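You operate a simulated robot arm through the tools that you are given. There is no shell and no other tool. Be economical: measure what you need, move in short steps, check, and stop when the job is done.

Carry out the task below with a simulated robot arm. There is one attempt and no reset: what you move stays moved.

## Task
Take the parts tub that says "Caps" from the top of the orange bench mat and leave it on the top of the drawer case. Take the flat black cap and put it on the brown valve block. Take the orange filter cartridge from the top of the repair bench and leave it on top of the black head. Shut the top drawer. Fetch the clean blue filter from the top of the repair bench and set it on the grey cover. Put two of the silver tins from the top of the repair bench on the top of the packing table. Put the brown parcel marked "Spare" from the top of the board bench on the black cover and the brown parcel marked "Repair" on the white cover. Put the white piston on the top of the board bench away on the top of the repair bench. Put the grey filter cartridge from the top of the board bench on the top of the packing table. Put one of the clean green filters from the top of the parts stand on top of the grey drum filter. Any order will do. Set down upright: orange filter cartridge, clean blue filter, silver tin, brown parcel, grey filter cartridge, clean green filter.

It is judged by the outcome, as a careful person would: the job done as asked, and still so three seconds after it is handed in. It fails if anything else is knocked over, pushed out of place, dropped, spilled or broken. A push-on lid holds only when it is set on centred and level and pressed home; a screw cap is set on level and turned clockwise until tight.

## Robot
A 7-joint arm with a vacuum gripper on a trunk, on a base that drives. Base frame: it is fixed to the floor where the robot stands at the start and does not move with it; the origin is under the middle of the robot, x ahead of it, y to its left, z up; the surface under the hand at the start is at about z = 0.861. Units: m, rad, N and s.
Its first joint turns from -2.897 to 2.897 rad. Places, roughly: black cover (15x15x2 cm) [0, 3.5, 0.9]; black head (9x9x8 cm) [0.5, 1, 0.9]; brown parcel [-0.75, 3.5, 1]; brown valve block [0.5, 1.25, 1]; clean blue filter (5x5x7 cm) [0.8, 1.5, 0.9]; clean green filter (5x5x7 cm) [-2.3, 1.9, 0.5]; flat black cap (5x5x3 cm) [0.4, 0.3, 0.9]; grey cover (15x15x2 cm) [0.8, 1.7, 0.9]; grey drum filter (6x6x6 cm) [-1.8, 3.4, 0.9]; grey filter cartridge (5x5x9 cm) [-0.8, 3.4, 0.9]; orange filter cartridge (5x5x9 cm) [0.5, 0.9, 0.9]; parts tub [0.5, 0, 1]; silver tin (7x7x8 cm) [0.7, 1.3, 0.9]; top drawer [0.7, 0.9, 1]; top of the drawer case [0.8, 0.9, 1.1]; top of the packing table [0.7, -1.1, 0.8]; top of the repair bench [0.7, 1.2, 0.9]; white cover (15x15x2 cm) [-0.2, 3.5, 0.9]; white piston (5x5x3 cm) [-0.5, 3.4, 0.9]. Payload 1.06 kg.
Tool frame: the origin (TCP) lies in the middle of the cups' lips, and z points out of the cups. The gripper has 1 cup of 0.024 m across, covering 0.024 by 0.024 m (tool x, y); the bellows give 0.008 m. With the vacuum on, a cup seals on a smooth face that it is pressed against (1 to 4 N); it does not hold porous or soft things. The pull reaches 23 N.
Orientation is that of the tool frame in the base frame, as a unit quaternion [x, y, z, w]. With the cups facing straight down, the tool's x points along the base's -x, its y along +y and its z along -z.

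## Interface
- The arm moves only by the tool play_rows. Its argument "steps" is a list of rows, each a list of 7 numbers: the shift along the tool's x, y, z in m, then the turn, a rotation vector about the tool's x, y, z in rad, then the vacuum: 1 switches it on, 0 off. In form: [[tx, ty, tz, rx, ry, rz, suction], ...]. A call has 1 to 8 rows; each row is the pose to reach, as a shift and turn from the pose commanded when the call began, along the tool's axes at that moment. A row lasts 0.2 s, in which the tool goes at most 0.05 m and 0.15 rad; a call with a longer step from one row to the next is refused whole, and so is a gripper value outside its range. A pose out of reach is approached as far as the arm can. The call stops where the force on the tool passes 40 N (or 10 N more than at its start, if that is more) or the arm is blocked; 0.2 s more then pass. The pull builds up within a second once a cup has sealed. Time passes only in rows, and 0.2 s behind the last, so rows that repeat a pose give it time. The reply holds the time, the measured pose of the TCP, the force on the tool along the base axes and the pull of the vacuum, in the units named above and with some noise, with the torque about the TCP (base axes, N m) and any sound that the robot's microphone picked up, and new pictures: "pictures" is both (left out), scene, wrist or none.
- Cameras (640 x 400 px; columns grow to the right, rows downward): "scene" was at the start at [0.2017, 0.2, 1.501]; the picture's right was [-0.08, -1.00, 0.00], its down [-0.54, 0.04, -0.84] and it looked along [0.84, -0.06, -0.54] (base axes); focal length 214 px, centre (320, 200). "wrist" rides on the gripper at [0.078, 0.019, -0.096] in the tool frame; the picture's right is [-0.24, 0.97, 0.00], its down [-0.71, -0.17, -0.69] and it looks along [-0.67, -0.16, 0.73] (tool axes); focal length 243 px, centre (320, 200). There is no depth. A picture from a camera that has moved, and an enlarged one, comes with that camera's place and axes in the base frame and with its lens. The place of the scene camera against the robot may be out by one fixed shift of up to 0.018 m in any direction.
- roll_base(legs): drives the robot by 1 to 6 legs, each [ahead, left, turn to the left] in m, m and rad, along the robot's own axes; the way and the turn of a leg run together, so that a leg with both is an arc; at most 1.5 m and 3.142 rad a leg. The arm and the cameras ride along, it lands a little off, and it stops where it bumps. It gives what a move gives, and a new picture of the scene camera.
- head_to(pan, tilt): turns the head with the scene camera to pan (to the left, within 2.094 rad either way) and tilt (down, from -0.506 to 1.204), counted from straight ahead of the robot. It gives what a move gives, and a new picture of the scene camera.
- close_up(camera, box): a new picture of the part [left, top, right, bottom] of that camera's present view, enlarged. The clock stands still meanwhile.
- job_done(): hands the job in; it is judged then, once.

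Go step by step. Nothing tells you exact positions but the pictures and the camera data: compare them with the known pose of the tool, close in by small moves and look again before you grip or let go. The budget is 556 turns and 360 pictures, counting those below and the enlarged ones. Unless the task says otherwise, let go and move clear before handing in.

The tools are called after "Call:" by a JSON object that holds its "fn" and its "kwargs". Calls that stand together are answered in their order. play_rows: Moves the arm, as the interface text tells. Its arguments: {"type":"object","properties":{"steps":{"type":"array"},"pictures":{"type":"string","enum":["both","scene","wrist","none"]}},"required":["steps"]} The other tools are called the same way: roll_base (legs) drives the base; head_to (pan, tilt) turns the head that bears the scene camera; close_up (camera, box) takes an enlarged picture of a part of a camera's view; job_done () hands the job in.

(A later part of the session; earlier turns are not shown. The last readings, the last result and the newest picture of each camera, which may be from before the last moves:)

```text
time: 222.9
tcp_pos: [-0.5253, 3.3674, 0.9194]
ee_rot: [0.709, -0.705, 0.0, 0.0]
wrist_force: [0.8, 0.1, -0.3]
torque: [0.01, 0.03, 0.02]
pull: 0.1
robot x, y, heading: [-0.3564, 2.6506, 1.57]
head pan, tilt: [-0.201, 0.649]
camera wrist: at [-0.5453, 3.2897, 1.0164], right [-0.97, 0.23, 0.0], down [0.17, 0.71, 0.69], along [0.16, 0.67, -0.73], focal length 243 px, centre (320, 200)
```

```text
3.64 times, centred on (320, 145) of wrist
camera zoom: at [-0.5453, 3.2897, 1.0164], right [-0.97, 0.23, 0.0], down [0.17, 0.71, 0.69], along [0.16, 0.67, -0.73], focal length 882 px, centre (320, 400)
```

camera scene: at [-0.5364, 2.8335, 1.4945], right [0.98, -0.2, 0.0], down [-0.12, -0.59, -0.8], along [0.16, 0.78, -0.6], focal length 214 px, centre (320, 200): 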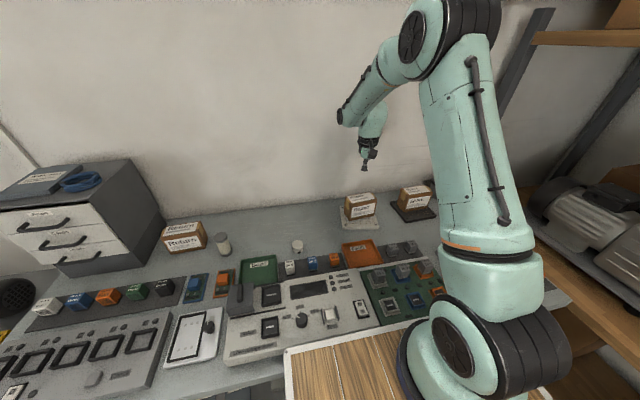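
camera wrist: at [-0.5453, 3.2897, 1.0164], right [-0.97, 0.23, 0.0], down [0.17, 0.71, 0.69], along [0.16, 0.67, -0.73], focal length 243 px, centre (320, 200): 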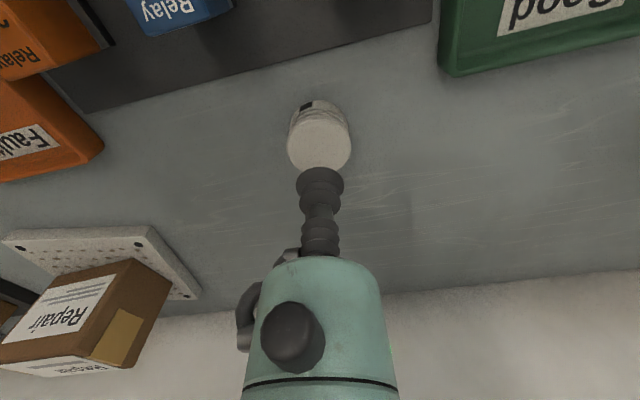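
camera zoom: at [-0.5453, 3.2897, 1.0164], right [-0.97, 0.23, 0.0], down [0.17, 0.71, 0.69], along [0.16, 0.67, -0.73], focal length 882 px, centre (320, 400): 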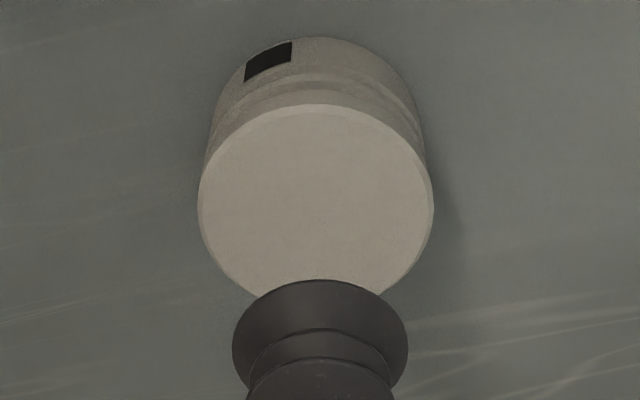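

Call:
{"fn": "play_rows", "kwargs": {"steps": [[0, 0, 0.012, 0, 0, 0, 0], [0, 0, 0.024, 0, 0, 0, 1], [0, 0, 0.03, 0, 0, 0, 1], [0, 0, 0.03, 0, 0, 0, 1]], "pictures": "none"}}

Call:
{"fn": "close_up", "kwargs": {"camera": "wrist", "box": [272, 90, 368, 200]}}

```text
time: 223.9
tcp_pos: [-0.5247, 3.369, 0.8906]
ee_rot: [0.71, -0.705, 0.0, 0.0]
wrist_force: [-0.4, 0.0, -0.2]
torque: [0.01, 0.01, -0.02]
pull: 0.0
robot x, y, heading: [-0.3585, 2.6492, 1.57]
head pan, tilt: [-0.201, 0.649]
```

```text
3.64 times, centred on (320, 145) of wrist
camera zoom: at [-0.5441, 3.29, 0.9861], right [-0.97, 0.23, 0.0], down [0.17, 0.71, 0.69], along [0.16, 0.67, -0.73], focal length 882 px, centre (320, 400)
```

zoom: 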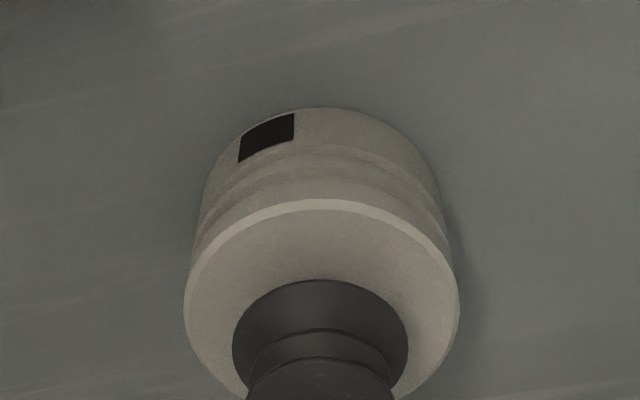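

Call:
{"fn": "play_rows", "kwargs": {"steps": [[0, 0, 0.003, 0, 0, 0, 1], [0, 0, 0.005, 0, 0, 0, 1], [0, 0, 0.005, 0, 0, 0, 1]], "pictures": "none"}}

```text
time: 224.7
tcp_pos: [-0.526, 3.3692, 0.8842]
ee_rot: [0.71, -0.705, 0.0, -0.001]
wrist_force: [-0.8, 0.4, 0.2]
torque: [0.0, 0.02, 0.02]
pull: 0.0
robot x, y, heading: [-0.358, 2.6496, 1.568]
head pan, tilt: [-0.201, 0.649]
```

Call:
{"fn": "play_rows", "kwargs": {"steps": [[0, 0, 0.003, 0, 0, 0, 1], [0, 0, 0.005, 0, 0, 0, 1], [0, 0, 0.005, 0, 0, 0, 1]], "pictures": "none"}}

```text
time: 225.5
tcp_pos: [-0.5257, 3.3685, 0.8802]
ee_rot: [0.71, -0.704, -0.001, 0.0]
wrist_force: [0.8, -1.1, 2.0]
torque: [-0.01, -0.03, 0.02]
pull: 23.3
robot x, y, heading: [-0.3581, 2.6485, 1.566]
head pan, tilt: [-0.201, 0.649]
```

Sealed. Lift, retract, back up and turn toward the repair bench.

Call:
{"fn": "play_rows", "kwargs": {"steps": [[0, 0, -0.03, 0, 0, 0, 1], [0, 0, -0.075, 0, 0, 0, 1], [0, 0, -0.12, 0, 0, 0, 1], [0, 0, -0.165, 0, 0, 0, 1], [0.02, -0.02, -0.21, 0, 0, 0, 1], [0.05, -0.04, -0.24, 0, 0, 0, 1], [0.08, -0.06, -0.27, 0, 0, 0, 1], [0.11, -0.08, -0.3, 0, 0, 0, 1]], "pictures": "none"}}

Call:
{"fn": "roll_base", "kwargs": {"legs": [[-0.65, 0, 0], [0, 0, -1.571], [0.3, 0, 0]]}}

Call:
{"fn": "head_to", "kwargs": {"pan": 0.1, "tilt": 0.7}}

```text
refused: row 5 steps farther than a row can; nothing moved
```

```text
time: 227.1
tcp_pos: [-0.5255, 3.2329, 0.8855]
ee_rot: [0.709, -0.705, -0.015, -0.01]
wrist_force: [-0.2, 5.1, -2.4]
torque: [0.02, 0.01, 0.0]
pull: 0.1
robot x, y, heading: [-0.3561, 2.4986, 1.572]
head pan, tilt: [-0.201, 0.649]
stopped in leg 1: the force on the tool passed its limit at 104 N (the readings are from after the stop); the commanded pose is now the measured one
camera scene: at [-0.5367, 2.6839, 1.4945], right [0.98, -0.2, 0.0], down [-0.12, -0.59, -0.8], along [0.16, 0.78, -0.6], focal length 214 px, centre (320, 200)
```

scene: 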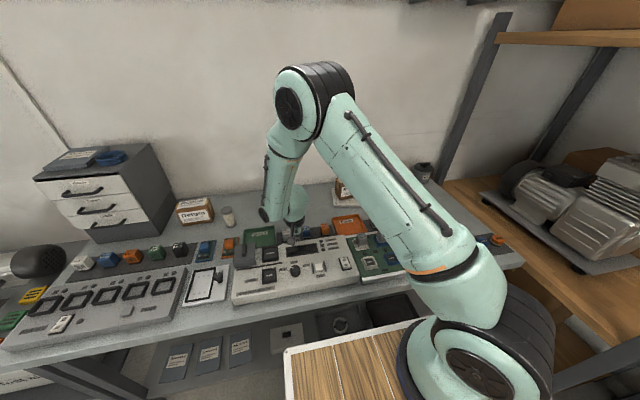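

```text
time: 227.9
tcp_pos: [-0.5258, 3.2347, 0.8858]
ee_rot: [0.709, -0.705, -0.016, -0.008]
wrist_force: [-0.3, 8.0, -2.3]
torque: [0.03, 0.03, -0.01]
pull: 0.2
robot x, y, heading: [-0.3564, 2.5054, 1.565]
head pan, tilt: [0.099, 0.7]
camera scene: at [-0.5624, 2.6836, 1.4901], right [1.0, 0.1, 0.0], down [0.06, -0.64, -0.76], along [-0.07, 0.76, -0.64], focal length 214 px, centre (320, 200)
```

scene: 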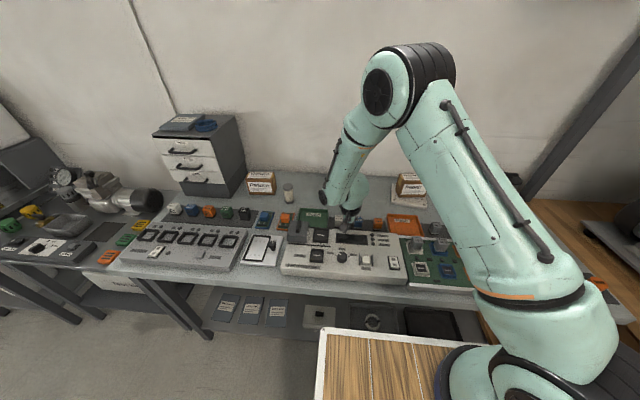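

My lift was refused but the base drove anyway, dragging the piston along the bench. I must look carefully before moving anything.

Call:
{"fn": "close_up", "kwargs": {"camera": "wrist", "box": [0, 0, 640, 400]}}

Call:
{"fn": "close_up", "kwargs": {"camera": "scene", "box": [270, 170, 430, 280]}}

```text
1.00 times, centred on (320, 200) of wrist (not enlarged: the box is as wide or as high as the picture)
camera zoom: at [-0.5441, 3.1513, 0.9794], right [-0.97, 0.23, 0.02], down [0.17, 0.69, 0.71], along [0.15, 0.69, -0.71], focal length 243 px, centre (320, 200)
```

zoom: 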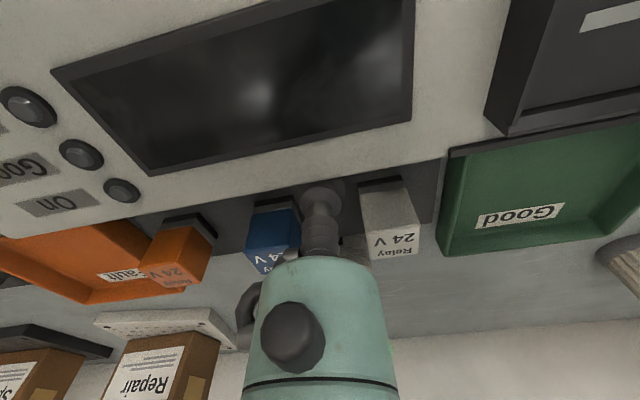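

```text
3.64 times, centred on (350, 225) of scene
camera zoom: at [-0.5624, 2.6836, 1.4901], right [1.0, 0.1, 0.0], down [0.06, -0.64, -0.76], along [-0.07, 0.76, -0.64], focal length 780 px, centre (211, 109)
```

zoom: 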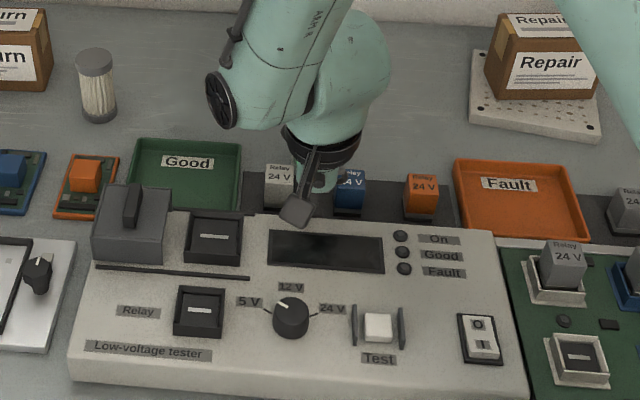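

The cup is caught between two relays at the tester's rear edge. Raising straight up gently with vacuum off, then looking for the piston.

Call:
{"fn": "play_rows", "kwargs": {"steps": [[0, 0, -0.01, 0, 0, 0, 0], [0, 0, -0.03, 0, 0, 0, 0], [0, 0, -0.06, 0, 0, 0, 0], [0, 0, -0.1, 0, 0, 0, 0], [0, 0, -0.15, 0, 0, 0, 0], [0, 0, -0.2, 0, 0, 0, 0]], "pictures": "both"}}

Call:
{"fn": "close_up", "kwargs": {"camera": "scene", "box": [270, 170, 430, 280]}}

```text
time: 229.3
tcp_pos: [-0.5238, 3.2274, 1.0867]
ee_rot: [0.708, -0.706, -0.015, -0.008]
wrist_force: [0.6, 1.3, 0.0]
torque: [0.0, 0.0, -0.01]
pull: 0.1
robot x, y, heading: [-0.3577, 2.5, 1.574]
head pan, tilt: [0.099, 0.7]
camera scene: at [-0.5627, 2.6836, 1.4901], right [1.0, 0.1, 0.0], down [0.06, -0.64, -0.76], along [-0.07, 0.76, -0.64], focal length 214 px, centre (320, 200)
camera wrist: at [-0.5428, 3.1453, 1.1808], right [-0.97, 0.23, 0.02], down [0.17, 0.69, 0.71], along [0.15, 0.69, -0.71], focal length 243 px, centre (320, 200)
```

scene: 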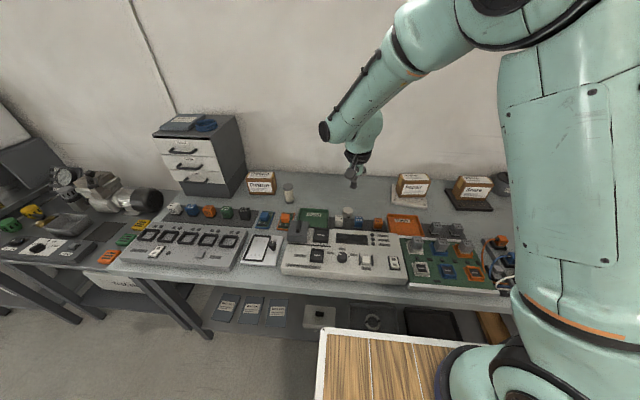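
wrist: 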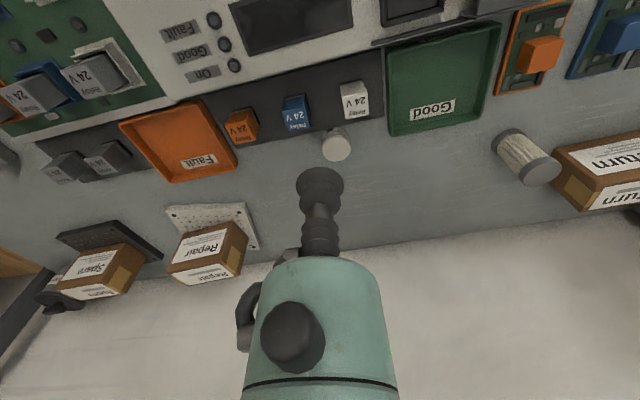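

```text
3.64 times, centred on (350, 225) of scene
camera zoom: at [-0.5627, 2.6836, 1.4901], right [1.0, 0.1, 0.0], down [0.06, -0.64, -0.76], along [-0.07, 0.76, -0.64], focal length 780 px, centre (211, 109)
```

zoom: 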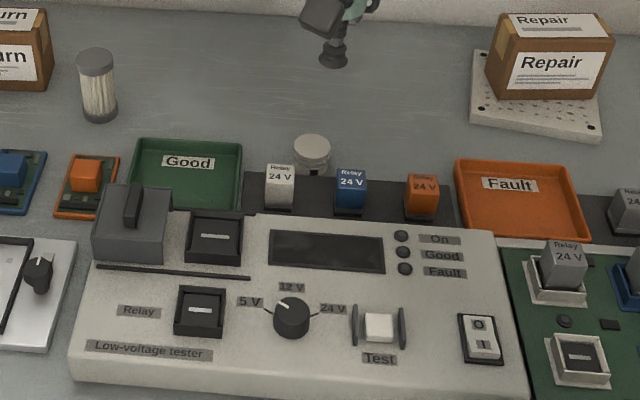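

The piston stands upright near the relays, and the relays haven't moved. I'll realign the tool and re-grip the piston near (−0.528, 3.332).

Call:
{"fn": "play_rows", "kwargs": {"steps": [[-0.04, 0.002, 0, 0.005, 0.016, 0, 0], [-0.08, 0.004, 0, 0.01, 0.032, 0, 0], [-0.105, 0.004, 0.03, 0.01, 0.032, 0, 0], [-0.105, 0.004, 0.075, 0.01, 0.032, 0, 0], [-0.105, 0.004, 0.12, 0.01, 0.032, 0, 0]], "pictures": "wrist"}}

```text
time: 230.5
tcp_pos: [-0.5276, 3.3336, 0.9679]
ee_rot: [0.708, -0.706, -0.001, -0.001]
wrist_force: [-0.4, 0.7, -0.2]
torque: [0.01, 0.03, -0.01]
pull: 0.0
robot x, y, heading: [-0.3583, 2.5013, 1.567]
head pan, tilt: [0.099, 0.7]
camera wrist: at [-0.5477, 3.2553, 1.0642], right [-0.97, 0.23, 0.0], down [0.17, 0.71, 0.69], along [0.16, 0.67, -0.73], focal length 243 px, centre (320, 200)
```

wrist: 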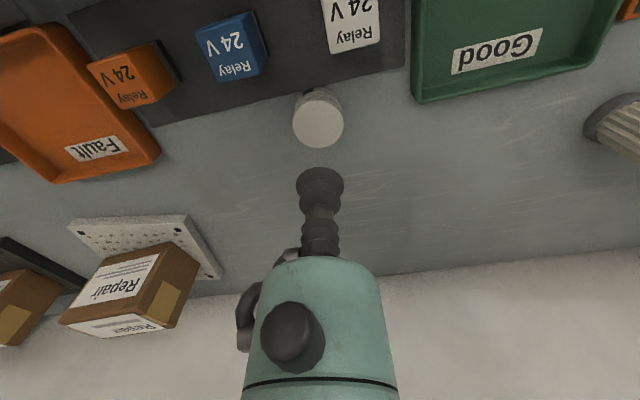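

Call:
{"fn": "play_rows", "kwargs": {"steps": [[-0.005, 0, 0.04, 0, 0, 0, 0], [-0.005, 0, 0.075, 0, 0, 0, 1], [-0.005, 0, 0.08, 0, 0, 0, 1]], "pictures": "none"}}

Call:
{"fn": "close_up", "kwargs": {"camera": "wrist", "box": [272, 90, 368, 200]}}

```text
time: 231.3
tcp_pos: [-0.5289, 3.3402, 0.8893]
ee_rot: [0.709, -0.705, 0.0, 0.0]
wrist_force: [-1.2, 0.0, -1.1]
torque: [0.02, 0.0, -0.01]
pull: 0.0
robot x, y, heading: [-0.3569, 2.4977, 1.57]
head pan, tilt: [0.099, 0.7]
```

```text
3.64 times, centred on (320, 145) of wrist
camera zoom: at [-0.5487, 3.2611, 0.9851], right [-0.97, 0.23, 0.0], down [0.17, 0.71, 0.69], along [0.16, 0.67, -0.73], focal length 882 px, centre (320, 400)
```

zoom: 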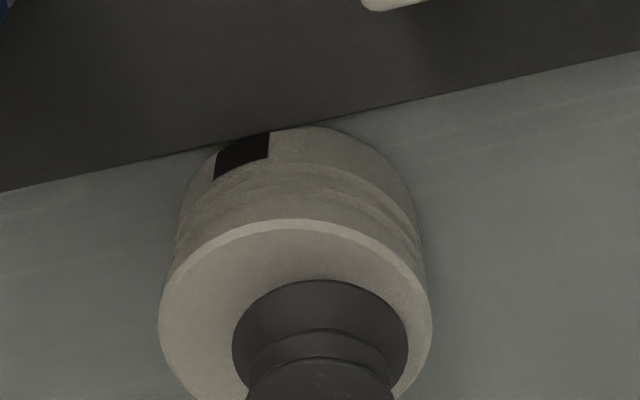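

Call:
{"fn": "play_rows", "kwargs": {"steps": [[0, -0.003, 0.003, 0, 0, 0, 1], [0, -0.003, 0.006, 0, 0, 0, 1], [0, -0.003, 0.009, 0, 0, 0, 1], [0, -0.003, 0.009, 0, 0, 0, 1]], "pictures": "none"}}

```text
time: 232.3
tcp_pos: [-0.5266, 3.3394, 0.881]
ee_rot: [0.708, -0.706, 0.0, 0.0]
wrist_force: [0.1, -0.4, 3.7]
torque: [-0.03, -0.03, -0.01]
pull: 23.2
robot x, y, heading: [-0.3576, 2.5063, 1.571]
head pan, tilt: [0.099, 0.7]
```

Sealed again. Lifting alone this time and confirming before any drive.

Call:
{"fn": "play_rows", "kwargs": {"steps": [[0, 0, -0.03, 0, 0, 0, 1], [0, 0, -0.075, 0, 0, 0, 1], [0, 0, -0.12, 0, 0, 0, 1], [0, 0, -0.165, 0, 0, 0, 1], [0, 0, -0.21, 0, 0, 0, 1], [0.03, -0.02, -0.24, 0, 0, 0, 1], [0.06, -0.04, -0.27, 0, 0, 0, 1], [0.09, -0.06, -0.3, 0, 0, 0, 1]], "pictures": "both"}}

```text
time: 234.1
tcp_pos: [-0.4662, 3.2484, 1.1811]
ee_rot: [0.709, -0.705, 0.001, 0.0]
wrist_force: [0.0, 0.1, -1.5]
torque: [0.01, 0.01, 0.01]
pull: 23.1
robot x, y, heading: [-0.3559, 2.5034, 1.568]
head pan, tilt: [0.099, 0.7]
camera scene: at [-0.5628, 2.6838, 1.49], right [1.0, 0.1, 0.0], down [0.06, -0.64, -0.76], along [-0.07, 0.76, -0.64], focal length 214 px, centre (320, 200)
camera wrist: at [-0.4854, 3.1697, 1.2778], right [-0.97, 0.23, 0.0], down [0.17, 0.71, 0.69], along [0.16, 0.67, -0.73], focal length 243 px, centre (320, 200)
```

scene: 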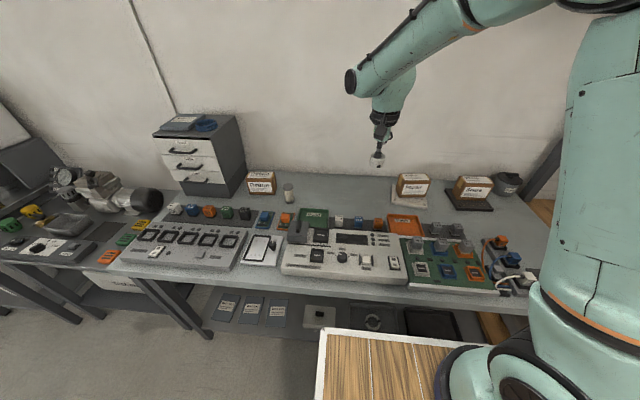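
wrist: 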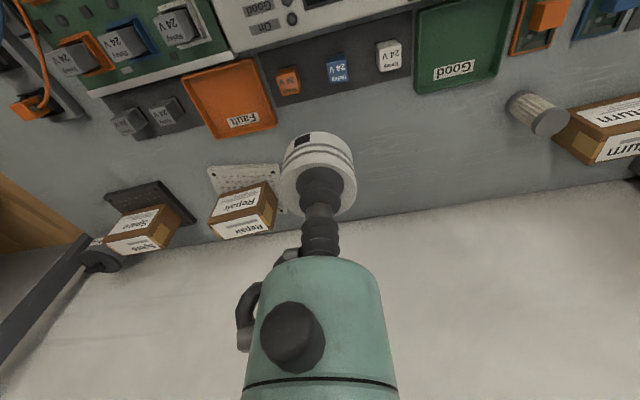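

All in order. Now backing off and turning to the repair bench.

Call:
{"fn": "roll_base", "kwargs": {"legs": [[-0.55, 0, 0], [0, 0, -1.57], [0.2, 0, 0]]}}

Call:
{"fn": "head_to", "kwargs": {"pan": 0.0, "tilt": 0.7}}

```text
time: 242.3
tcp_pos: [0.5854, 2.0769, 1.1821]
ee_rot: [-0.016, 1.0, 0.0, 0.001]
wrist_force: [0.7, -0.5, -0.3]
torque: [0.04, -0.02, 0.03]
pull: 22.6
robot x, y, heading: [-0.158, 1.9512, 0.023]
head pan, tilt: [0.099, 0.7]
camera scene: at [0.0343, 2.1678, 1.4902], right [0.12, -0.99, 0.0], down [-0.64, -0.08, -0.76], along [0.76, 0.1, -0.64], focal length 214 px, centre (320, 200)
```

scene: 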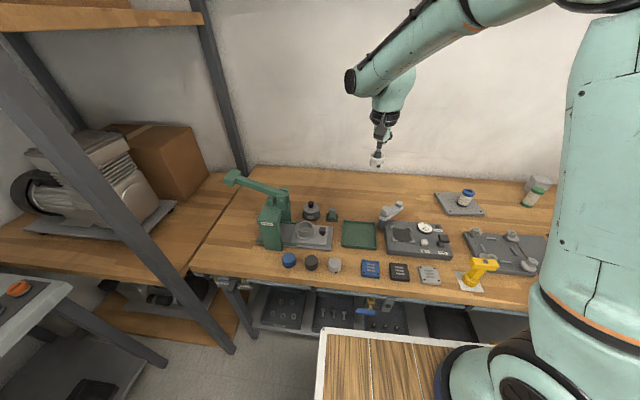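

```text
time: 242.9
tcp_pos: [0.5858, 2.0766, 1.1806]
ee_rot: [-0.016, 1.0, -0.001, 0.001]
wrist_force: [-0.5, -0.1, 0.4]
torque: [0.03, -0.02, -0.01]
pull: 23.2
robot x, y, heading: [-0.1581, 1.9504, 0.025]
head pan, tilt: [0.0, 0.7]
camera scene: at [0.0349, 2.1594, 1.4902], right [0.03, -1.0, 0.0], down [-0.64, -0.02, -0.76], along [0.76, 0.02, -0.64], focal length 214 px, centre (320, 200)
```

scene: 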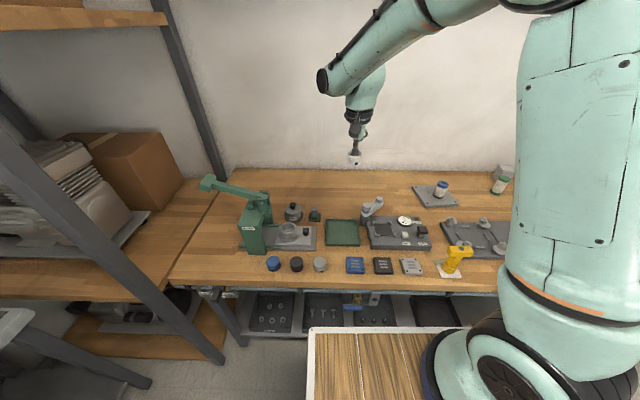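

The bench's rear area around (0.83, 2.10) is free. I'll roll ahead a bit and place the piston there.

Call:
{"fn": "roll_base", "kwargs": {"legs": [[0.12, 0, -0.025]]}}

Call:
{"fn": "play_rows", "kwargs": {"steps": [[-0.04, 0.01, 0, 0, 0, 0, 1], [-0.08, 0.02, 0, 0, 0, 0, 1], [-0.115, 0.03, 0, 0, 0, 0, 1], [-0.115, 0.03, 0.045, 0, 0, 0, 1], [-0.115, 0.03, 0.09, 0, 0, 0, 1]], "pictures": "both"}}

```text
time: 244.2
tcp_pos: [0.7091, 2.0577, 1.1819]
ee_rot: [-0.002, 1.0, 0.0, 0.001]
wrist_force: [-0.6, 0.8, -1.1]
torque: [0.02, 0.0, 0.03]
pull: 22.7
robot x, y, heading: [-0.0372, 1.9478, 0.003]
head pan, tilt: [0.0, 0.7]
camera scene: at [0.161, 2.1558, 1.4902], right [0.0, -1.0, 0.0], down [-0.64, 0.0, -0.76], along [0.76, 0.0, -0.64], focal length 214 px, centre (320, 200)
```

scene: 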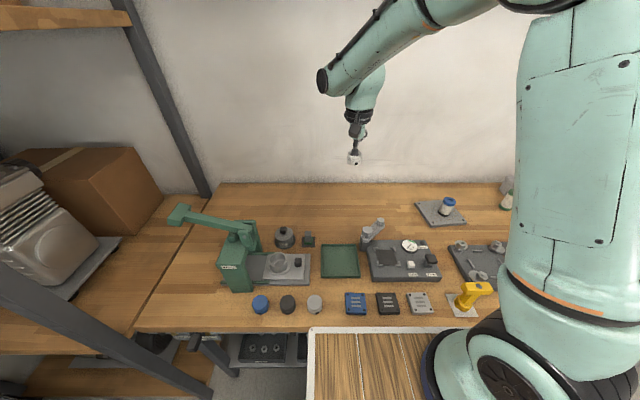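

```text
time: 245.4
tcp_pos: [0.8212, 2.0885, 1.0936]
ee_rot: [-0.001, 1.0, 0.0, 0.001]
wrist_force: [-0.6, 0.2, -0.9]
torque: [0.0, 0.01, -0.01]
pull: 22.9
robot x, y, heading: [-0.0354, 1.9509, -0.002]
head pan, tilt: [0.0, 0.7]
camera scene: at [0.1606, 2.1556, 1.4902], right [0.0, -1.0, 0.0], down [-0.64, 0.0, -0.77], along [0.77, 0.0, -0.64], focal length 214 px, centre (320, 200)
camera wrist: at [0.7429, 2.1074, 1.1899], right [0.23, 0.97, 0.0], down [0.71, -0.17, 0.69], along [0.67, -0.16, -0.73], focal length 243 px, centre (320, 200)
```

scene: 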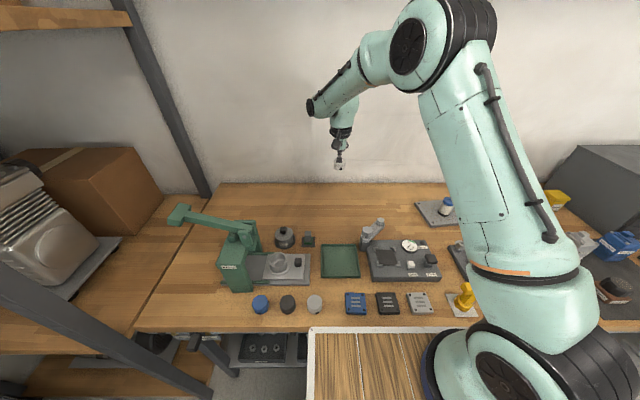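
wrist: 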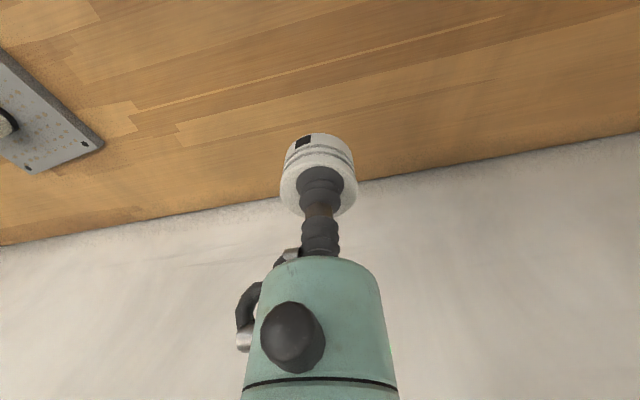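

Free wood below. Descending.

Call:
{"fn": "play_rows", "kwargs": {"steps": [[0, 0, 0.045, 0, 0, 0, 1], [0, 0, 0.09, 0, 0, 0, 1], [0, 0, 0.135, 0, 0, 0, 1], [0, 0, 0.175, 0, 0, 0, 1], [0, 0, 0.19, 0, 0, 0, 1]], "pictures": "wrist"}}

```text
time: 246.6
tcp_pos: [0.8244, 2.0879, 0.9011]
ee_rot: [-0.002, 1.0, 0.0, 0.001]
wrist_force: [-0.4, -0.3, 0.2]
torque: [0.04, -0.02, -0.01]
pull: 22.4
robot x, y, heading: [-0.0398, 1.9487, -0.002]
head pan, tilt: [0.0, 0.7]
camera wrist: at [0.7449, 2.1061, 0.9983], right [0.23, 0.97, 0.0], down [0.71, -0.17, 0.69], along [0.67, -0.16, -0.73], focal length 243 px, centre (320, 200)
```

wrist: 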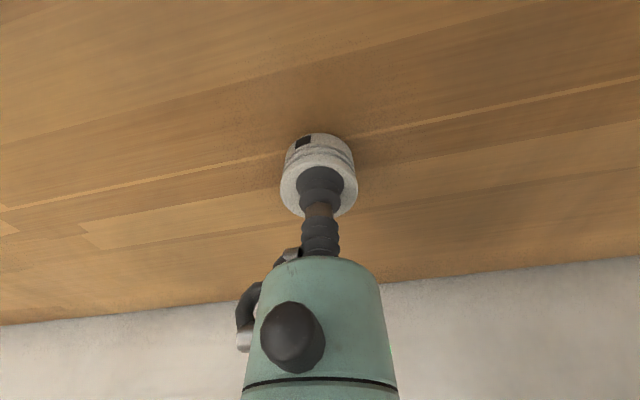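

Call:
{"fn": "play_rows", "kwargs": {"steps": [[0, 0, 0.004, 0, 0, 0, 1], [0, 0, 0.008, 0, 0, 0, 1]], "pictures": "none"}}

```text
time: 247.2
tcp_pos: [0.8234, 2.0871, 0.8943]
ee_rot: [-0.003, 1.0, 0.0, 0.001]
wrist_force: [-0.1, 0.5, 0.1]
torque: [-0.03, 0.0, -0.02]
pull: 22.8
robot x, y, heading: [-0.0357, 1.9481, -0.002]
head pan, tilt: [0.0, 0.7]
```

Call:
{"fn": "play_rows", "kwargs": {"steps": [[0, 0, 0.003, 0, 0, 0, 1], [0, 0, 0.005, 0, 0, 0, 1]], "pictures": "none"}}

```text
time: 247.8
tcp_pos: [0.8238, 2.0868, 0.8893]
ee_rot: [-0.003, 1.0, 0.0, 0.002]
wrist_force: [-4.2, -0.4, 9.1]
torque: [-0.03, 0.07, 0.01]
pull: 22.5
robot x, y, heading: [-0.0346, 1.9478, -0.003]
head pan, tilt: [0.0, 0.7]
```

Call:
{"fn": "play_rows", "kwargs": {"steps": [[0, 0, -0.001, 0, 0, 0, 0], [0, 0, -0.001, 0, 0, 0, 0], [0, 0, -0.001, 0, 0, 0, 0], [0, 0, -0.01, 0, 0, 0, 0], [0, 0, -0.05, 0, 0, 0, 0], [0, 0, -0.1, 0, 0, 0, 0], [0, 0, -0.15, 0, 0, 0, 0], [0, 0, -0.2, 0, 0, 0, 0]], "pictures": "wrist"}}

```text
time: 249.6
tcp_pos: [0.8249, 2.0873, 1.0892]
ee_rot: [-0.002, 1.0, 0.0, 0.0]
wrist_force: [-0.3, 0.5, 0.1]
torque: [-0.04, 0.02, -0.04]
pull: 0.1
robot x, y, heading: [-0.0355, 1.948, -0.005]
head pan, tilt: [0.0, 0.7]
camera wrist: at [0.7459, 2.1057, 1.186], right [0.23, 0.97, 0.0], down [0.71, -0.17, 0.69], along [0.67, -0.16, -0.73], focal length 243 px, centre (320, 200)
```

wrist: 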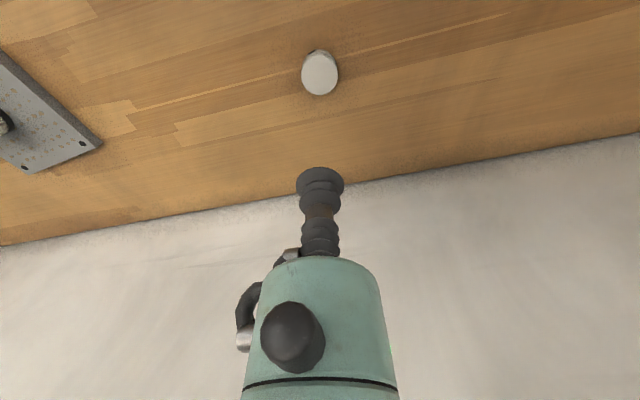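

The piston stands on the repair bench. Next the green filter; I'll retract the arm first.

Call:
{"fn": "play_rows", "kwargs": {"steps": [[0.038, -0.012, -0.026, 0, 0, 0, 0], [0.076, -0.024, -0.052, 0, 0, 0, 0], [0.114, -0.036, -0.078, 0, 0, 0, 0], [0.152, -0.048, -0.104, 0, 0, 0, 0], [0.19, -0.06, -0.13, 0, 0, 0, 0], [0.228, -0.072, -0.156, 0, 0, 0, 0], [0.266, -0.084, -0.182, 0, 0, 0, 0], [0.304, -0.096, -0.208, 0, 0, 0, 0]], "pictures": "none"}}

```text
time: 251.4
tcp_pos: [0.5211, 1.9921, 1.2981]
ee_rot: [-0.002, 1.0, -0.001, 0.0]
wrist_force: [0.3, 0.7, -0.2]
torque: [-0.01, -0.01, 0.0]
pull: 0.1
robot x, y, heading: [-0.0388, 1.9505, -0.004]
head pan, tilt: [0.0, 0.7]
```

Call:
{"fn": "roll_base", "kwargs": {"legs": [[-0.4, 0, 0], [0, 0.55, 0], [0, 0, 3.14]]}}

Call:
{"fn": "head_to", "kwargs": {"pan": 0.1, "tilt": 0.5}}

```text
time: 264.1
tcp_pos: [-0.9914, 2.4095, 1.2978]
ee_rot: [0.999, 0.041, -0.001, 0.001]
wrist_force: [0.0, -0.4, -0.1]
torque: [0.0, 0.01, 0.01]
pull: 0.1
robot x, y, heading: [-0.4347, 2.4968, -3.061]
head pan, tilt: [0.0, 0.7]
camera scene: at [-0.5935, 2.2692, 1.4902], right [-0.08, 1.0, 0.0], down [0.64, 0.05, -0.76], along [-0.76, -0.06, -0.64], focal length 214 px, centre (320, 200)
```

scene: 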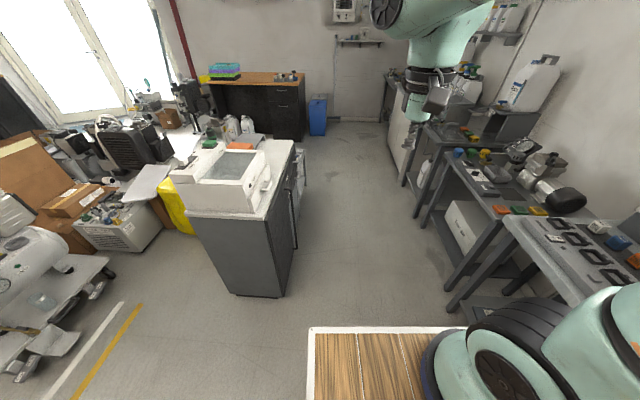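

```text
time: 264.9
tcp_pos: [-0.9905, 2.409, 1.2981]
ee_rot: [0.999, 0.041, -0.001, 0.0]
wrist_force: [0.0, 0.2, -1.1]
torque: [0.01, -0.03, -0.02]
pull: 0.1
robot x, y, heading: [-0.4374, 2.4981, -3.068]
head pan, tilt: [0.099, 0.499]
camera scene: at [-0.5983, 2.2598, 1.5078], right [-0.17, 0.98, 0.0], down [0.47, 0.08, -0.88], along [-0.86, -0.15, -0.48], focal length 214 px, centre (320, 200)
```

scene: 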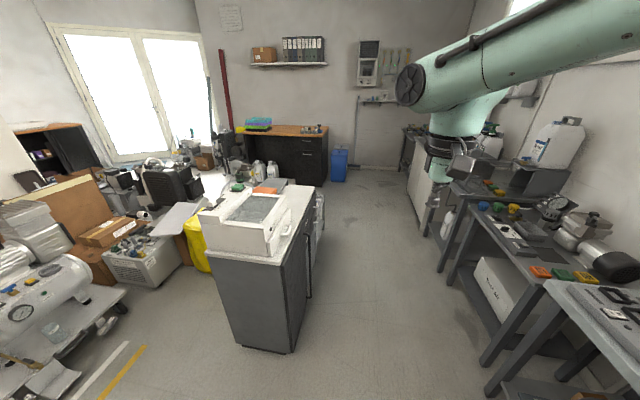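

The aisle between cabinet and benches is free. I'll drive along it to x ≈ −1.9 and look at the parts stand.

Call:
{"fn": "roll_base", "kwargs": {"legs": [[0, 0, -0.074], [1.45, 0, 0]]}}

Call:
{"fn": "head_to", "kwargs": {"pan": 0.9, "tilt": 0.8}}

```text
time: 272.6
tcp_pos: [-2.4721, 2.4406, 1.2987]
ee_rot: [1.0, 0.006, -0.001, 0.0]
wrist_force: [0.7, 0.8, 0.3]
torque: [0.0, -0.02, 0.02]
pull: 0.1
robot x, y, heading: [-1.916, 2.4884, -3.138]
head pan, tilt: [0.099, 0.499]
camera scene: at [-2.0914, 2.265, 1.5079], right [-0.11, 0.99, 0.0], down [0.48, 0.05, -0.88], along [-0.87, -0.09, -0.48], focal length 214 px, centre (320, 200)
```

scene: 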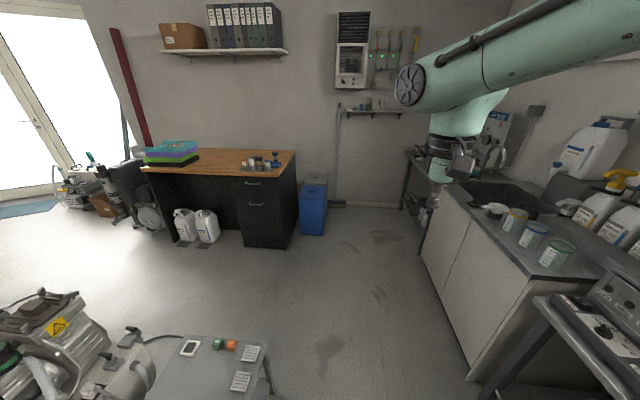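

```text
time: 273.8
tcp_pos: [-2.4719, 2.44, 1.2971]
ee_rot: [1.0, 0.007, -0.001, 0.0]
wrist_force: [0.3, 0.1, 0.1]
torque: [0.01, 0.0, 0.02]
pull: 0.1
robot x, y, heading: [-1.9138, 2.4887, -3.131]
head pan, tilt: [0.901, 0.799]
camera scene: at [-2.0506, 2.2111, 1.482], right [-0.79, 0.62, 0.0], down [0.44, 0.56, -0.7], along [-0.43, -0.55, -0.72], focal length 214 px, centre (320, 200)
```

scene: 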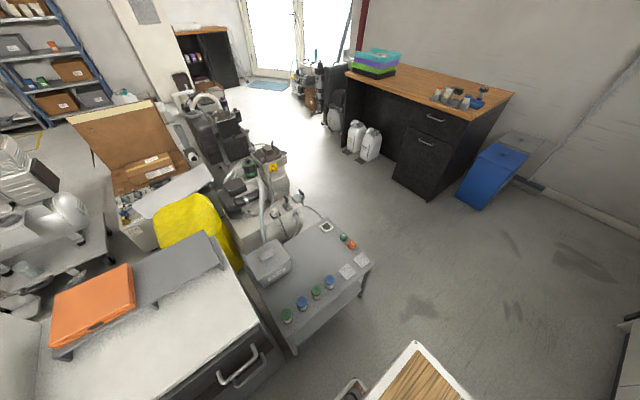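

Call:
{"fn": "close_up", "kwargs": {"camera": "scene", "box": [240, 220, 400, 345]}}

```text
3.20 times, centred on (320, 282) of scene
camera zoom: at [-2.0506, 2.2111, 1.482], right [-0.79, 0.62, 0.0], down [0.44, 0.56, -0.7], along [-0.43, -0.55, -0.72], focal length 686 px, centre (320, -64)
```

zoom: 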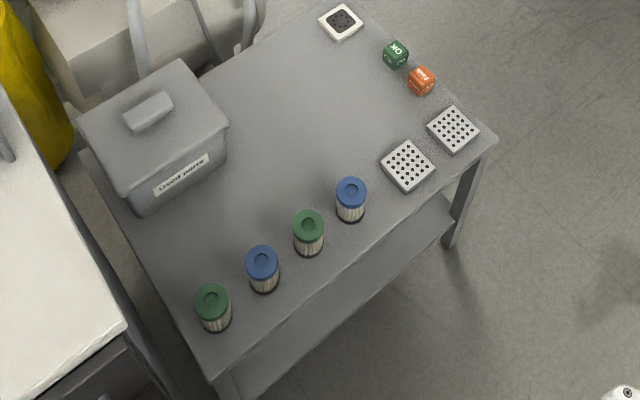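

Green and blue clean filters stand on the parts stand; I'll take the green one at about (−2.26, 1.92). Turning to face it.

Call:
{"fn": "roll_base", "kwargs": {"legs": [[0, 0, 1.56], [0, -0.3, 0]]}}

Call:
{"fn": "head_to", "kwargs": {"pan": 0.0, "tilt": 0.9}}

```text
time: 279.6
tcp_pos: [-2.1738, 1.9319, 1.2974]
ee_rot: [0.708, 0.706, -0.001, 0.001]
wrist_force: [0.0, 0.5, 0.1]
torque: [0.0, -0.04, 0.0]
pull: 0.1
robot x, y, heading: [-2.2121, 2.4907, -1.583]
head pan, tilt: [0.901, 0.799]
camera scene: at [-1.9277, 2.3346, 1.4819], right [-0.63, -0.78, 0.0], down [-0.56, 0.45, -0.7], along [0.54, -0.44, -0.72], focal length 214 px, centre (320, 200)
```

scene: 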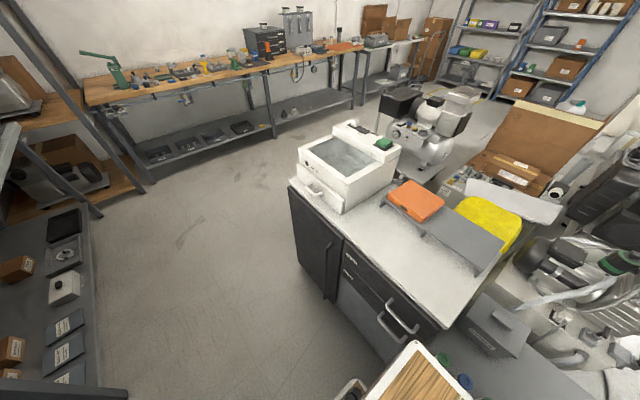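

```text
time: 280.8
tcp_pos: [-2.1746, 1.9338, 1.2972]
ee_rot: [0.708, 0.706, 0.0, 0.001]
wrist_force: [-0.8, -0.3, -0.1]
torque: [-0.01, -0.01, 0.0]
pull: 0.0
robot x, y, heading: [-2.2095, 2.4958, -1.584]
head pan, tilt: [0.0, 0.901]
camera scene: at [-1.991, 2.3099, 1.474], right [-1.0, 0.01, 0.0], down [0.01, 0.78, -0.62], along [-0.01, -0.62, -0.78], focal length 214 px, centre (320, 200)
```

scene: 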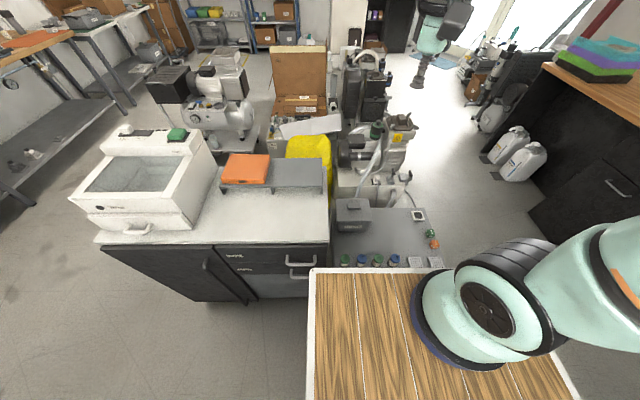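

Call:
{"fn": "play_rows", "kwargs": {"steps": [[-0.002, -0.011, 0.04, 0, 0, 0, 0], [-0.004, -0.022, 0.08, 0, 0, 0, 0], [-0.006, -0.033, 0.12, 0, 0, 0, 0], [-0.008, -0.044, 0.16, 0, 0, 0, 0], [-0.01, -0.055, 0.2, 0, 0, 0, 0], [-0.012, -0.066, 0.24, 0, 0, 0, 0], [-0.014, -0.077, 0.28, 0, 0, 0, 0], [-0.016, -0.085, 0.32, 0, 0, 0, 0]], "pictures": "both"}}

```text
time: 282.6
tcp_pos: [-2.259, 1.9176, 0.9777]
ee_rot: [0.709, 0.706, -0.001, 0.002]
wrist_force: [-0.6, -0.2, -0.2]
torque: [-0.08, -0.02, 0.01]
pull: 0.0
robot x, y, heading: [-2.213, 2.4934, -1.58]
head pan, tilt: [0.0, 0.901]
camera scene: at [-1.9912, 2.3104, 1.4741], right [-1.0, 0.01, 0.0], down [0.01, 0.78, -0.62], along [-0.01, -0.62, -0.78], focal length 214 px, centre (320, 200)
camera wrist: at [-2.2404, 1.995, 1.0737], right [0.97, -0.24, 0.0], down [-0.17, -0.71, 0.69], along [-0.16, -0.67, -0.73], focal length 243 px, centre (320, 200)
```

scene: 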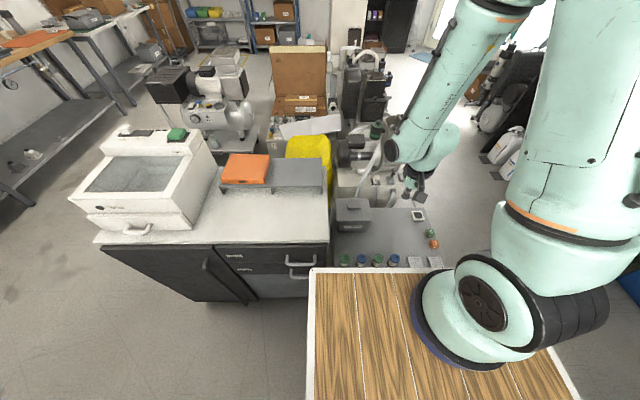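
wrist: 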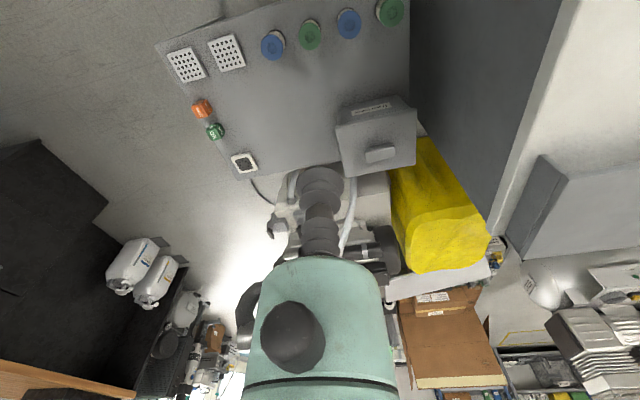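

The green filter is at about (−2.276, 1.922). Descending part way toward it.

Call:
{"fn": "play_rows", "kwargs": {"steps": [[0.002, -0.008, 0.045, 0, 0, 0, 0], [0.004, -0.016, 0.09, 0, 0, 0, 0], [0.004, -0.017, 0.135, 0, 0, 0, 0], [0.004, -0.017, 0.18, 0, 0, 0, 0], [0.004, -0.017, 0.225, 0, 0, 0, 0], [0.004, -0.017, 0.27, 0, 0, 0, 0]], "pictures": "both"}}

```text
time: 284.0
tcp_pos: [-2.2755, 1.9211, 0.7069]
ee_rot: [0.709, 0.706, 0.0, 0.001]
wrist_force: [-0.1, 0.8, 0.3]
torque: [-0.02, 0.02, 0.04]
pull: 0.1
robot x, y, heading: [-2.2104, 2.4908, -1.584]
head pan, tilt: [0.0, 0.901]
camera scene: at [-1.9911, 2.3101, 1.474], right [-1.0, 0.01, 0.0], down [0.01, 0.78, -0.62], along [-0.01, -0.62, -0.78], focal length 214 px, centre (320, 200)
camera wrist: at [-2.2569, 1.999, 0.8033], right [0.97, -0.24, 0.0], down [-0.17, -0.71, 0.69], along [-0.16, -0.67, -0.73], focal length 243 px, centre (320, 200)
```

scene: 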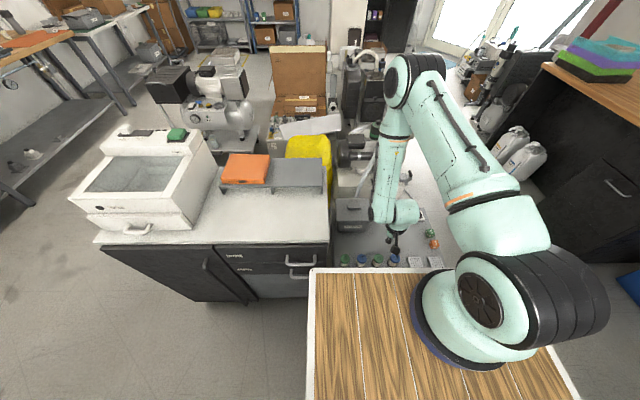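
wrist: 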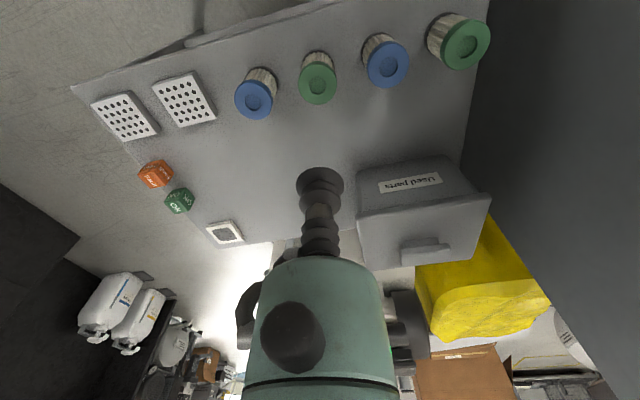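

Call:
{"fn": "play_rows", "kwargs": {"steps": [[0.002, 0, 0.04, 0, 0, 0, 0], [0.002, 0, 0.08, 0, 0, 0, 0], [0.002, 0, 0.095, 0, 0, 0, 0]], "pictures": "wrist"}}

```text
time: 284.8
tcp_pos: [-2.275, 1.9233, 0.6134]
ee_rot: [0.709, 0.706, -0.002, 0.0]
wrist_force: [-0.3, 0.5, 0.0]
torque: [0.03, 0.01, 0.03]
pull: 0.0
robot x, y, heading: [-2.2094, 2.4911, -1.583]
head pan, tilt: [0.0, 0.901]
camera wrist: at [-2.2577, 2.0005, 0.7096], right [0.97, -0.24, 0.0], down [-0.17, -0.71, 0.69], along [-0.16, -0.67, -0.73], focal length 243 px, centre (320, 200)
```

wrist: 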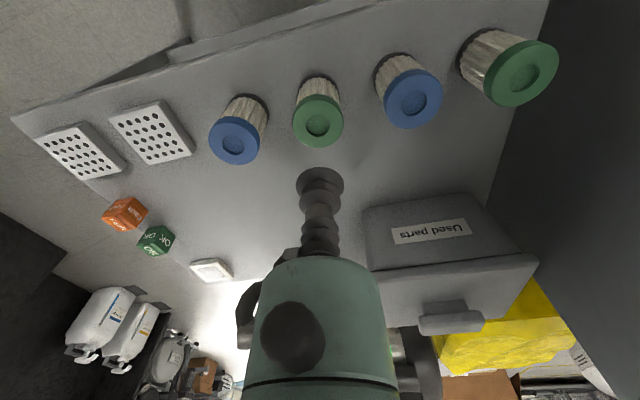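

The filter top is lower than assumed, about z = 0.52, at (−2.28, 1.913). Adjusting and descending.

Call:
{"fn": "play_rows", "kwargs": {"steps": [[-0.005, -0.002, 0.03, 0, 0, 0, 0], [-0.009, -0.004, 0.055, 0, 0, 0, 0], [-0.009, -0.004, 0.068, 0, 0, 0, 0]], "pictures": "none"}}

Call:
{"fn": "close_up", "kwargs": {"camera": "wrist", "box": [272, 90, 368, 200]}}

```text
time: 285.6
tcp_pos: [-2.2793, 1.913, 0.5455]
ee_rot: [0.708, 0.706, -0.001, 0.001]
wrist_force: [-0.4, 0.6, 0.8]
torque: [0.0, 0.01, 0.0]
pull: 0.0
robot x, y, heading: [-2.2164, 2.4898, -1.579]
head pan, tilt: [0.0, 0.901]
```

```text
3.64 times, centred on (320, 145) of wrist
camera zoom: at [-2.2615, 1.9919, 0.6411], right [0.97, -0.24, 0.0], down [-0.17, -0.71, 0.69], along [-0.16, -0.67, -0.73], focal length 882 px, centre (320, 400)
```

zoom: 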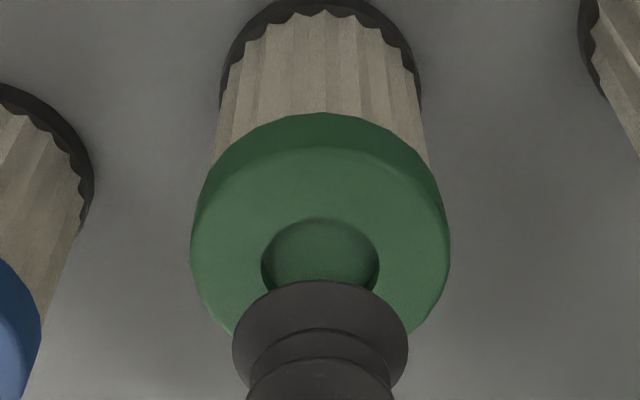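

Call:
{"fn": "play_rows", "kwargs": {"steps": [[-0.003, -0.001, 0.01, 0, 0, 0, 0], [-0.003, -0.001, 0.018, 0, 0, 0, 0], [-0.003, -0.001, 0.018, 0, 0, 0, 0]], "pictures": "none"}}

Call:
{"fn": "close_up", "kwargs": {"camera": "wrist", "box": [272, 90, 368, 200]}}

```text
time: 286.4
tcp_pos: [-2.2801, 1.9094, 0.5271]
ee_rot: [0.708, 0.706, 0.0, 0.001]
wrist_force: [-0.7, -0.4, -0.2]
torque: [0.0, 0.02, 0.0]
pull: 0.1
robot x, y, heading: [-2.2138, 2.4912, -1.582]
head pan, tilt: [0.0, 0.901]
```

```text
3.64 times, centred on (320, 145) of wrist
camera zoom: at [-2.2625, 1.988, 0.6227], right [0.97, -0.24, 0.0], down [-0.17, -0.71, 0.69], along [-0.16, -0.67, -0.73], focal length 882 px, centre (320, 400)
```

zoom: 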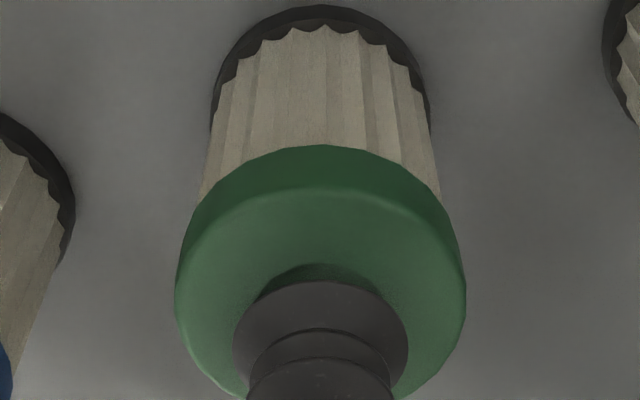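

Concentric. Lowering with vacuum.

Call:
{"fn": "play_rows", "kwargs": {"steps": [[0, 0, 0.003, 0, 0, 0, 1], [0, 0, 0.006, 0, 0, 0, 1], [0, 0, 0.008, 0, 0, 0, 1], [0, 0, 0.008, 0, 0, 0, 1]], "pictures": "none"}}

```text
time: 287.4
tcp_pos: [-2.2812, 1.9085, 0.519]
ee_rot: [0.708, 0.706, 0.0, 0.001]
wrist_force: [0.4, 0.1, 0.5]
torque: [0.03, -0.03, 0.0]
pull: 22.7
robot x, y, heading: [-2.2129, 2.4911, -1.577]
head pan, tilt: [0.0, 0.901]
```

Sealed. Lifting straight up.

Call:
{"fn": "play_rows", "kwargs": {"steps": [[0, 0, -0.03, 0, 0, 0, 1], [0, 0, -0.075, 0, 0, 0, 1], [0, 0, -0.12, 0, 0, 0, 1], [0, 0, -0.165, 0, 0, 0, 1], [0, 0, -0.21, 0, 0, 0, 1], [0, 0, -0.255, 0, 0, 0, 1], [0, 0, -0.3, 0, 0, 0, 1], [0, 0, -0.345, 0, 0, 0, 1]], "pictures": "wrist"}}

```text
time: 289.2
tcp_pos: [-2.2826, 1.9113, 0.8637]
ee_rot: [0.708, 0.706, -0.001, 0.0]
wrist_force: [0.2, 0.3, -0.2]
torque: [0.01, 0.02, 0.03]
pull: 23.1
robot x, y, heading: [-2.2127, 2.4905, -1.581]
head pan, tilt: [0.0, 0.901]
camera wrist: at [-2.2636, 1.9887, 0.9603], right [0.97, -0.24, 0.0], down [-0.17, -0.71, 0.69], along [-0.16, -0.67, -0.73], focal length 243 px, centre (320, 200)
```

wrist: 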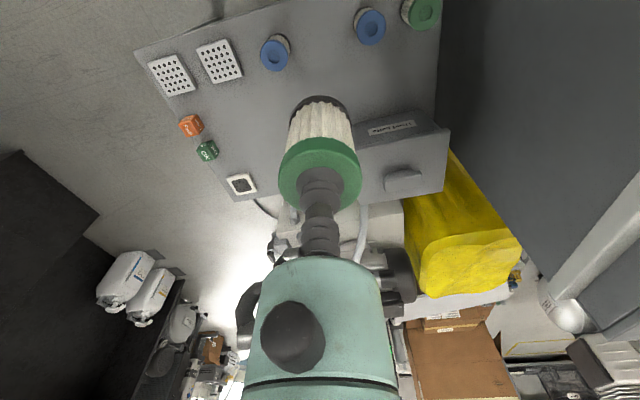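

Call:
{"fn": "play_rows", "kwargs": {"steps": [[0, 0, -0.05, 0, 0, 0, 1], [0, 0, -0.1, 0, 0, 0, 1], [0, 0, -0.15, 0, 0, 0, 1], [0, 0, -0.2, 0, 0, 0, 1], [0, 0, -0.25, 0, 0, 0, 1], [0, 0, -0.3, 0, 0, 0, 1], [0, 0, -0.35, 0, 0, 0, 1], [0, 0, -0.39, 0, 0, 0, 1]], "pictures": "none"}}

```text
time: 291.0
tcp_pos: [-2.281, 1.9134, 1.254]
ee_rot: [0.708, 0.706, -0.001, 0.0]
wrist_force: [0.2, 0.0, 0.0]
torque: [0.0, 0.01, -0.01]
pull: 22.5
robot x, y, heading: [-2.2109, 2.4865, -1.582]
head pan, tilt: [0.0, 0.901]
```

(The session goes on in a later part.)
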